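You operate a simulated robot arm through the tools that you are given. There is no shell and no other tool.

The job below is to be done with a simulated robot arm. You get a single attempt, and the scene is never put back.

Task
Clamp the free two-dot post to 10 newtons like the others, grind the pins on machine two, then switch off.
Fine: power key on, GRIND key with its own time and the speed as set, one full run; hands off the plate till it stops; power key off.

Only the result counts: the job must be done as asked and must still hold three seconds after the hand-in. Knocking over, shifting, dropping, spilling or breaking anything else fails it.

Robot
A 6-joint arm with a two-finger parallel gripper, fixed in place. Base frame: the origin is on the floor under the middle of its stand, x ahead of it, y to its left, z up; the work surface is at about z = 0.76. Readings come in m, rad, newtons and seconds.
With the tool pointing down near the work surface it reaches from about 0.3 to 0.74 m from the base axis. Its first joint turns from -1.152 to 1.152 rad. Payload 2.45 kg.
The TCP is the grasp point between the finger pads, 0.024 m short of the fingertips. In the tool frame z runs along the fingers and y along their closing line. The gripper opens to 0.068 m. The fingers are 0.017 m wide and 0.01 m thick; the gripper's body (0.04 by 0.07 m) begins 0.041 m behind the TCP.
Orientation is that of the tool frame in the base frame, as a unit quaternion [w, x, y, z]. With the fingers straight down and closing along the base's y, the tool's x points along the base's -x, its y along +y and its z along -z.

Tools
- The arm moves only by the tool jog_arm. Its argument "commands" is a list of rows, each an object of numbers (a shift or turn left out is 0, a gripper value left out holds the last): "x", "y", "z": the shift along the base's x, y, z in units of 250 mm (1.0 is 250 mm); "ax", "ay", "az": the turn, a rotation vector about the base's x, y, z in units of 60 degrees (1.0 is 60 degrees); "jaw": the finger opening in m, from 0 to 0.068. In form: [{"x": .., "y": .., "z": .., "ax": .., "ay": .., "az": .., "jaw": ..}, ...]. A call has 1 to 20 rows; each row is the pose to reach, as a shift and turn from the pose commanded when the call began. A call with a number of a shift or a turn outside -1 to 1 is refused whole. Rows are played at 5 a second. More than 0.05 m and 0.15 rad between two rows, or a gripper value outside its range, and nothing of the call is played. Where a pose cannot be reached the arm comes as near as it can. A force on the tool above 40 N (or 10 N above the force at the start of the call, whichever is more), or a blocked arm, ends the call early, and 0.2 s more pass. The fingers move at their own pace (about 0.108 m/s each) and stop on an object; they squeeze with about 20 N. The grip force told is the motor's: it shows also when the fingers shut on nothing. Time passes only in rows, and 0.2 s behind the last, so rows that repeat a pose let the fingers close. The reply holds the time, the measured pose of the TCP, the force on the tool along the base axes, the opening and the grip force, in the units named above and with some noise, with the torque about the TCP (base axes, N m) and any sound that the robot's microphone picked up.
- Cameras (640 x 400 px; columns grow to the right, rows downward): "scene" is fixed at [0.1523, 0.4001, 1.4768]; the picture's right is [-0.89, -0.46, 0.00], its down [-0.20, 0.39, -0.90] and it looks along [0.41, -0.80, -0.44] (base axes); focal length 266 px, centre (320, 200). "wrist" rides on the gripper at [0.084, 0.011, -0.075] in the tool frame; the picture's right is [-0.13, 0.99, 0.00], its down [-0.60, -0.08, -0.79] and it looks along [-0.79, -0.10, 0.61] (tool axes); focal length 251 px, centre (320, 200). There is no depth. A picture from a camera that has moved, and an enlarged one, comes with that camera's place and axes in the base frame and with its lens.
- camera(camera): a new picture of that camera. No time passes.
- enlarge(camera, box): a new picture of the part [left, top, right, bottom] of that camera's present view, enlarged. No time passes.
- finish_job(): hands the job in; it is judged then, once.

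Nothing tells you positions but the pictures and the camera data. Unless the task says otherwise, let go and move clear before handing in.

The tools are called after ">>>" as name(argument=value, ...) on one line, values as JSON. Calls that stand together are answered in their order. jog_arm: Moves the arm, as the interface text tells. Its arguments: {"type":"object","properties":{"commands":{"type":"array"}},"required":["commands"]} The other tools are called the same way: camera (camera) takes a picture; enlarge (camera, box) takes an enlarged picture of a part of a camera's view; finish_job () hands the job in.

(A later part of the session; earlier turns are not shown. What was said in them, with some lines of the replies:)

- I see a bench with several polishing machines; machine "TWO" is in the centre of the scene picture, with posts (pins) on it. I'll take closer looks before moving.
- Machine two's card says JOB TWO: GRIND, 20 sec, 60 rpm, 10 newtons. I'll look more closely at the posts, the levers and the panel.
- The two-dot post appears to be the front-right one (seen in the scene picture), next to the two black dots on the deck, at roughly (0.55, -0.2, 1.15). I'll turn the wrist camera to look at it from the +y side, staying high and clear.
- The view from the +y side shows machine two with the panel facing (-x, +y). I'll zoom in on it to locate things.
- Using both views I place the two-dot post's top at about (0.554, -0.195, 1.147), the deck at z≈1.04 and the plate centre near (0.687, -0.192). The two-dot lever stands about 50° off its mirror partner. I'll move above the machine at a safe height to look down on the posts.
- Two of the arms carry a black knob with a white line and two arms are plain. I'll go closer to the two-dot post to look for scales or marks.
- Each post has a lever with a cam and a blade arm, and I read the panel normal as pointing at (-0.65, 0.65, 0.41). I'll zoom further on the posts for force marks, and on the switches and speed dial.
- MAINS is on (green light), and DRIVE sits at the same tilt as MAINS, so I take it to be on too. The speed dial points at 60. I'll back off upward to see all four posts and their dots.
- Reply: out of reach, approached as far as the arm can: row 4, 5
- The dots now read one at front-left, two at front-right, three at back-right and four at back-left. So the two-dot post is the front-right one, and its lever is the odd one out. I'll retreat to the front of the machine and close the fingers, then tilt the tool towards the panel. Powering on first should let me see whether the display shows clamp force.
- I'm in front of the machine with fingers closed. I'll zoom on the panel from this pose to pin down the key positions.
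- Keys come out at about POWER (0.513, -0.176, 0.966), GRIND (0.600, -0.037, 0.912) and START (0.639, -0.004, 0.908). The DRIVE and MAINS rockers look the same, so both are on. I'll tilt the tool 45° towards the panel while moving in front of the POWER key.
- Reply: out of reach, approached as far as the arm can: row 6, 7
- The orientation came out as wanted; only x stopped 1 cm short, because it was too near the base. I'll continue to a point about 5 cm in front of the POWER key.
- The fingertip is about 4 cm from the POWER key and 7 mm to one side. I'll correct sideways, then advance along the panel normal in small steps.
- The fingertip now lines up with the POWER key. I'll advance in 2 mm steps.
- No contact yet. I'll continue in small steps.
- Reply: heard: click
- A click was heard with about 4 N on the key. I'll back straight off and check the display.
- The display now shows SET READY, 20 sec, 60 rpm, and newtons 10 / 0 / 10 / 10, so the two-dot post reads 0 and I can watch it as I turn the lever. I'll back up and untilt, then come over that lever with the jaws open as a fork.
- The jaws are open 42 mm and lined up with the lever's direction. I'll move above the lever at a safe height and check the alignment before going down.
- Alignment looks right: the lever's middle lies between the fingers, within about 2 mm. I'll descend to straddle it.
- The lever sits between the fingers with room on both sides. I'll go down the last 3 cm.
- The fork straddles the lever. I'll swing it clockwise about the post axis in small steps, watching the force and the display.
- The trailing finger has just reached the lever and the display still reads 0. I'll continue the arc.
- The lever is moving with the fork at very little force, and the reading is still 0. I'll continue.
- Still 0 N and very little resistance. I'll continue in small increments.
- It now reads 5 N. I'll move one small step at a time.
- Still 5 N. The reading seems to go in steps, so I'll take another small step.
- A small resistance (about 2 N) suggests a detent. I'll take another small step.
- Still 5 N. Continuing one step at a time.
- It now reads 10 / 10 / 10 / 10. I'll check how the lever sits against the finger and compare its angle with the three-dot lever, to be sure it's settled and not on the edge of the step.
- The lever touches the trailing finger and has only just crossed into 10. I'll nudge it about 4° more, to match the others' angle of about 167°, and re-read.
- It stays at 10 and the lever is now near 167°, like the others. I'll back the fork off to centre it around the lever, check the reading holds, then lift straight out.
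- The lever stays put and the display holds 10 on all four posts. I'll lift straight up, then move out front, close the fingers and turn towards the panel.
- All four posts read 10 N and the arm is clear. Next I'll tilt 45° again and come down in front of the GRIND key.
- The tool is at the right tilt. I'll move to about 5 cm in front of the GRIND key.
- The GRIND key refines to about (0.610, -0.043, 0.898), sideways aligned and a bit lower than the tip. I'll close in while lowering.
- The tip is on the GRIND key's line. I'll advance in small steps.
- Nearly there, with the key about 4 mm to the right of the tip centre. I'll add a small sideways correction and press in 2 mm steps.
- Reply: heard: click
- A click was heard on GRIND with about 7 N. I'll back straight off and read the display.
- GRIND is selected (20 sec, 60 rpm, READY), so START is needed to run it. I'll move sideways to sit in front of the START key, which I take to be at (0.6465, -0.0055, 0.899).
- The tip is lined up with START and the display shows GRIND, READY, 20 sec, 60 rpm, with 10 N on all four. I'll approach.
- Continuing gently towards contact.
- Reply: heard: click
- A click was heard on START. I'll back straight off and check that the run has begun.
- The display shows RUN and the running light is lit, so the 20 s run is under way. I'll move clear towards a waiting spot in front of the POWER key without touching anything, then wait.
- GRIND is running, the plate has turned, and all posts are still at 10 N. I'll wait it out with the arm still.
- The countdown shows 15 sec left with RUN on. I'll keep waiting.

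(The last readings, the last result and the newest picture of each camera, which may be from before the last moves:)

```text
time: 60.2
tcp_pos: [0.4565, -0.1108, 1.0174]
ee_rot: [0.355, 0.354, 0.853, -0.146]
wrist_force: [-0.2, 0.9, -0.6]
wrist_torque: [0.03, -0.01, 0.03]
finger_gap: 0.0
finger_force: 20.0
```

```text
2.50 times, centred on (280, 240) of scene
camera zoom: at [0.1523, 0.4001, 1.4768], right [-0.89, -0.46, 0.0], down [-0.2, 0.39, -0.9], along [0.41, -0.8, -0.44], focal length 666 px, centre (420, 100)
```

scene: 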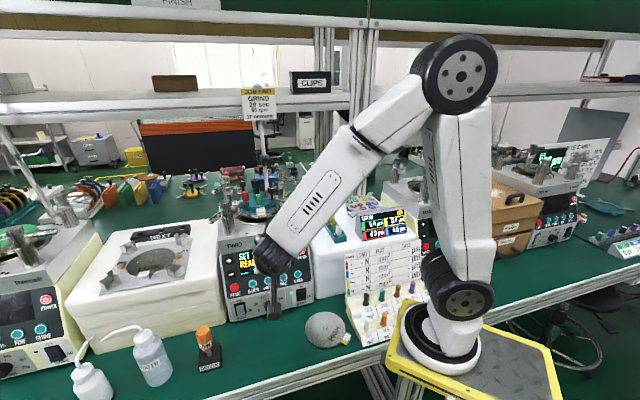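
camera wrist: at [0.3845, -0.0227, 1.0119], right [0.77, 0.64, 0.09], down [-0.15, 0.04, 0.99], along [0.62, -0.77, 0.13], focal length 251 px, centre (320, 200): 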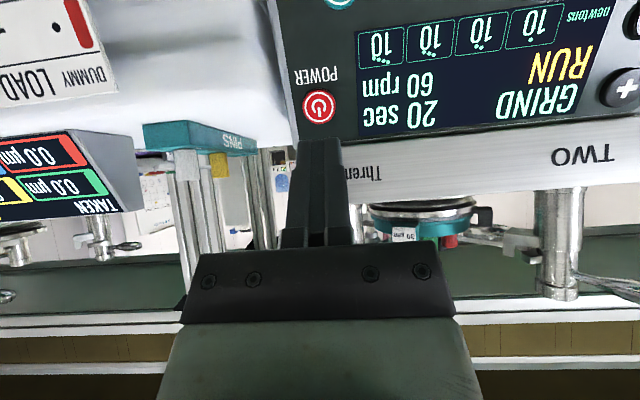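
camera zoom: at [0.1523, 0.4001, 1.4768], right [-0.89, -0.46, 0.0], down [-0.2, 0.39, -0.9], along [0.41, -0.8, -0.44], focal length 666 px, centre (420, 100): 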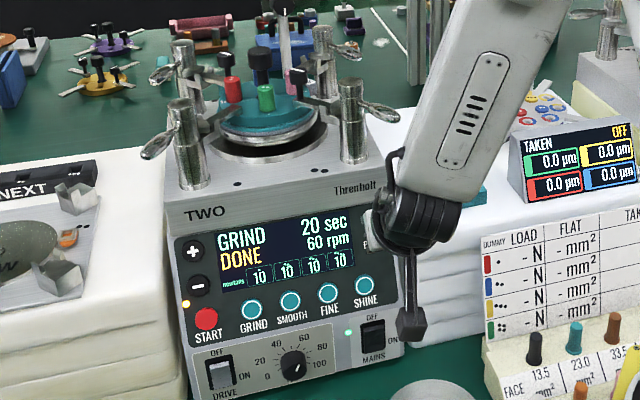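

The display says DONE, but the yellow light is still lit and the plate may be coasting down. I'll wait until it stops.

>>> jog_arm(commands=[{"x": 0}, {"x": 0}, {"x": 0}, {"x": 0}, {"x": 0}, {"x": 0}, {"x": 0}, {"x": 0}, {"x": 0}, {"x": 0}, {"x": 0}, {"x": 0}, {"x": 0}, {"x": 0}, {"x": 0}])

>>> enlarge(camera="scene", box=[215, 160, 345, 320])

>>> jog_arm(commands=[{"x": 0}, {"x": 0}, {"x": 0}, {"x": 0}, {"x": 0}])

>>> enlarge(camera="scene", box=[215, 160, 345, 320])

>>> camera(camera="wrist")

```text
time: 63.4
tcp_pos: [0.4562, -0.1095, 1.0172]
ee_rot: [0.354, 0.354, 0.853, -0.145]
wrist_force: [-0.1, -0.3, -0.1]
wrist_torque: [-0.01, -0.01, -0.01]
finger_gap: 0.0
finger_force: 20.6
```

```text
2.50 times, centred on (280, 240) of scene
camera zoom: at [0.1523, 0.4001, 1.4768], right [-0.89, -0.46, 0.0], down [-0.2, 0.39, -0.9], along [0.41, -0.8, -0.44], focal length 666 px, centre (420, 100)
```

zoom: 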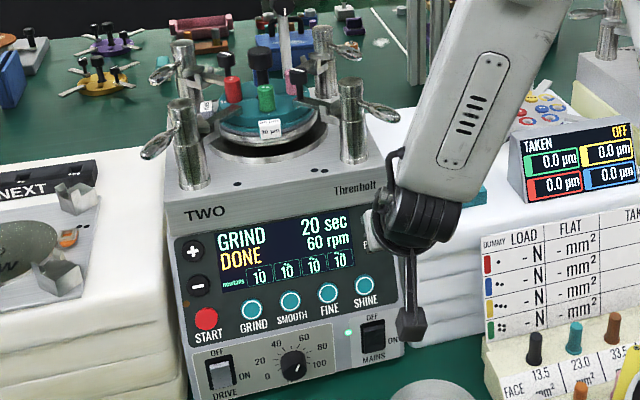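

```text
time: 64.6
tcp_pos: [0.4555, -0.1102, 1.0176]
ee_rot: [0.353, 0.355, 0.853, -0.147]
wrist_force: [-0.1, 0.4, 0.0]
wrist_torque: [0.03, -0.03, -0.05]
finger_gap: 0.0001
finger_force: 19.5
```

```text
2.50 times, centred on (280, 240) of scene
camera zoom: at [0.1523, 0.4001, 1.4768], right [-0.89, -0.46, 0.0], down [-0.2, 0.39, -0.9], along [0.41, -0.8, -0.44], focal length 666 px, centre (420, 100)
```

zoom: 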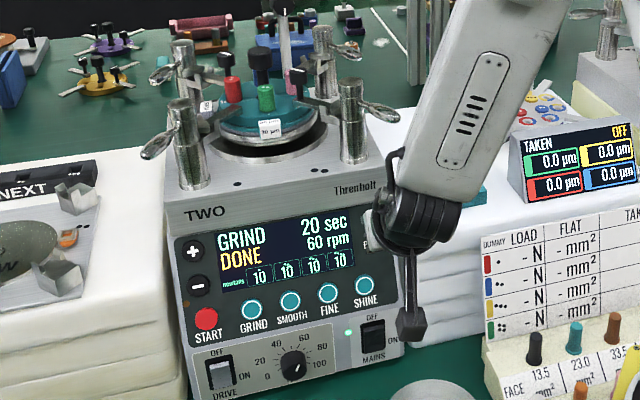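

```text
taken
camera wrist: at [0.3845, -0.0227, 1.0119], right [0.77, 0.64, 0.09], down [-0.15, 0.04, 0.99], along [0.62, -0.77, 0.13], focal length 251 px, centre (320, 200)
```

wrist: 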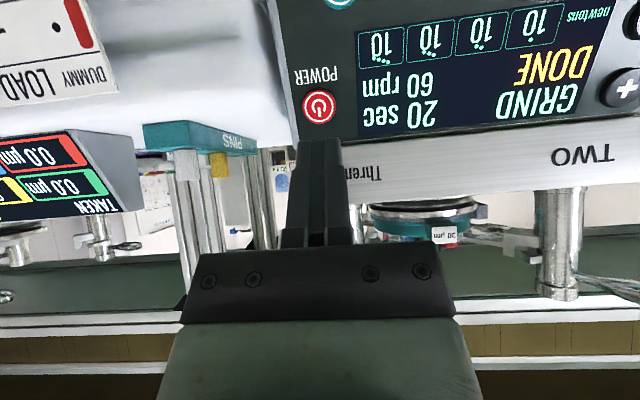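

The plate has stopped and the running light is off; the display shows DONE with all posts at 10 N. Now I'll press POWER again, along the same approach as before.

>>> jog_arm(commands=[{"x": 0.06, "y": -0.062, "z": -0.05}, {"x": 0.12, "y": -0.124, "z": -0.1}, {"x": 0.15, "y": -0.156, "z": -0.126}, {"x": 0.162, "y": -0.168, "z": -0.137}])

>>> camera(camera="wrist")

```text
time: 65.6
tcp_pos: [0.4954, -0.1525, 0.983]
ee_rot: [0.354, 0.354, 0.853, -0.146]
wrist_force: [0.0, -1.1, 0.8]
wrist_torque: [-0.02, 0.02, 0.03]
finger_gap: 0.0
finger_force: 20.2
```

```text
taken
camera wrist: at [0.4232, -0.065, 0.9775], right [0.77, 0.64, 0.09], down [-0.15, 0.04, 0.99], along [0.62, -0.77, 0.13], focal length 251 px, centre (320, 200)
```

wrist: 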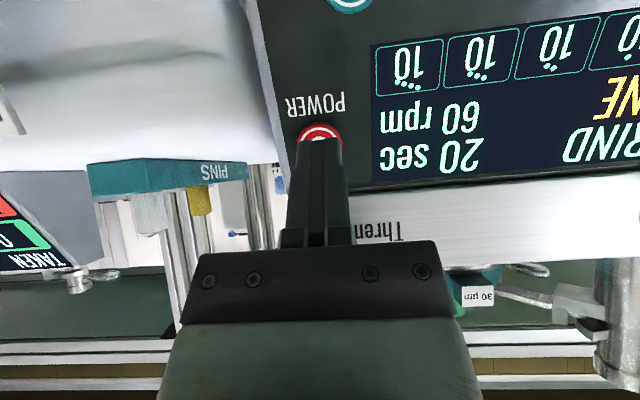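

The tip is lined up with POWER again. I'll press in small steps until it clicks.

>>> jog_arm(commands=[{"x": 0.006, "y": -0.006, "z": -0.0043}, {"x": 0.012, "y": -0.012, "z": -0.0086}, {"x": 0.018, "y": -0.018, "z": -0.013}])

```text
time: 66.4
tcp_pos: [0.4987, -0.158, 0.9801]
ee_rot: [0.354, 0.355, 0.853, -0.146]
wrist_force: [-0.4, -0.3, -0.5]
wrist_torque: [0.0, 0.02, 0.01]
finger_gap: 0.0
finger_force: 20.3
```

>>> jog_arm(commands=[{"x": 0.005, "y": -0.005, "z": -0.0036}, {"x": 0.01, "y": -0.01, "z": -0.0072}])

```text
time: 67.0
tcp_pos: [0.5017, -0.1592, 0.9773]
ee_rot: [0.354, 0.353, 0.854, -0.144]
wrist_force: [-1.2, 2.3, 1.5]
wrist_torque: [-0.01, 0.0, 0.04]
finger_gap: 0.0
finger_force: 19.9
heard: click
```

A click was heard on POWER. I'll back straight off and check the display is dark.

>>> jog_arm(commands=[{"x": -0.05, "y": 0.05, "z": 0.036}, {"x": -0.1, "y": 0.1, "z": 0.072}, {"x": -0.2, "y": 0.2, "z": 0.144}])

>>> enlarge(camera="scene", box=[215, 160, 345, 320])

>>> camera(camera="wrist")

```text
time: 67.8
tcp_pos: [0.4509, -0.1115, 1.0141]
ee_rot: [0.354, 0.354, 0.853, -0.146]
wrist_force: [-0.3, -0.2, 0.0]
wrist_torque: [0.0, 0.0, -0.01]
finger_gap: 0.0
finger_force: 19.9
```

```text
2.50 times, centred on (280, 240) of scene
camera zoom: at [0.1524, 0.4001, 1.4768], right [-0.89, -0.46, 0.0], down [-0.2, 0.39, -0.9], along [0.41, -0.8, -0.44], focal length 666 px, centre (420, 100)
```

zoom: 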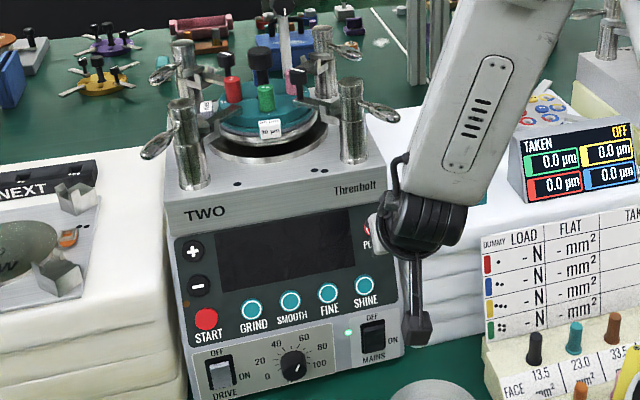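

```text
taken
camera wrist: at [0.3794, -0.0236, 1.0087], right [0.77, 0.64, 0.09], down [-0.15, 0.04, 0.99], along [0.62, -0.77, 0.13], focal length 251 px, centre (320, 200)
```

wrist: 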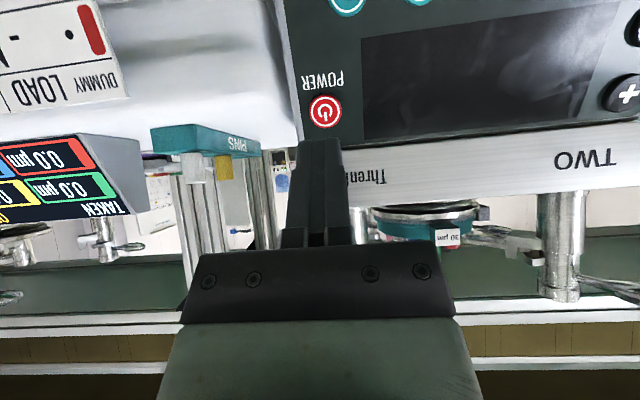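

The display is dark, so machine two's power key is off. I'll raise the arm clear along the same safe path as before and take a last look.

>>> jog_arm(commands=[{"x": -0.003, "y": 0.02, "z": 0.156, "ax": 0.088, "ay": 0.088, "jaw": 0.0}, {"x": -0.006, "y": 0.04, "z": 0.312, "ax": 0.177, "ay": 0.177}, {"x": -0.009, "y": 0.06, "z": 0.468, "ax": 0.265, "ay": 0.265}, {"x": -0.012, "y": 0.08, "z": 0.624, "ax": 0.353, "ay": 0.353}, {"x": -0.015, "y": 0.1, "z": 0.78, "ax": 0.442, "ay": 0.442}, {"x": -0.018, "y": 0.12, "z": 0.936, "ax": 0.53, "ay": 0.53}, {"x": -0.018, "y": 0.12, "z": 0.936, "ax": 0.53, "ay": 0.53}])

>>> camera(camera="scene")

>>> enlarge(camera="scene", box=[215, 160, 345, 320])

>>> camera(camera="wrist")

```text
time: 69.4
tcp_pos: [0.4457, -0.0794, 1.2478]
ee_rot: [0.001, 0.383, 0.924, 0.001]
wrist_force: [-0.1, -0.6, 0.3]
wrist_torque: [0.01, 0.04, -0.01]
finger_gap: 0.0001
finger_force: 19.8
```

```text
taken
```

scene: 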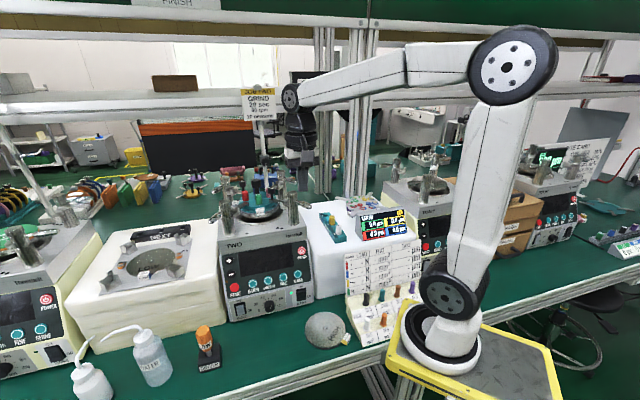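

```text
2.50 times, centred on (280, 240) of scene
camera zoom: at [0.1523, 0.4001, 1.4768], right [-0.89, -0.46, 0.0], down [-0.2, 0.39, -0.9], along [0.41, -0.8, -0.44], focal length 666 px, centre (420, 100)
```

zoom: 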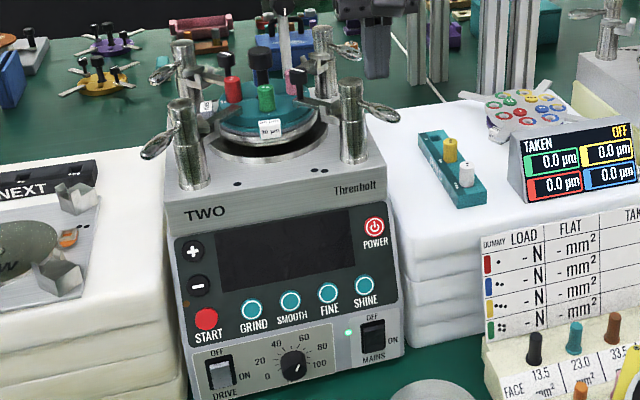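

```text
taken
camera wrist: at [0.3943, -0.0114, 1.3231], right [0.79, 0.61, 0.0], down [0.37, -0.48, 0.79], along [0.48, -0.63, -0.61], focal length 251 px, centre (320, 200)
```

wrist: 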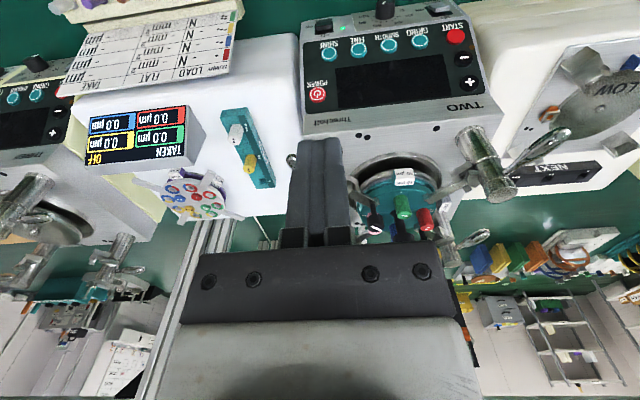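

The two-dot lever is clamped to match the others (all four posts last read 10 N), and the GRIND run went to DONE with the plate at rest. The display is now dark, nothing else has moved and the arm is clear, so I'm handing in.

>>> finish_job()

```text
The job is handed in.
```

The job is done and handed in: machine two ran one full GRIND cycle with all four posts at 10 newtons, and it is now switched off.

- **Clamp:** I turned the two-dot post's lever until its reading matched the others. The display showed 10 / 10 / 10 / 10 before, during and after the run. I powered the machine on before clamping so I could watch the force reading.
- **Run:** I pressed GRIND, left its own 20 seconds and the set 60 rpm alone, then pressed START. The countdown went to DONE.
- **Stop:** The running light was still on when DONE appeared, so I waited until it went out and the plate was still. Nothing touched the plate in that time.
- **Off:** I pressed the POWER key and the display is dark. The MAINS and DRIVE switches are on, as I found them.

In the last pictures, nothing else on the bench looked moved, and the arm was clear when I handed in.
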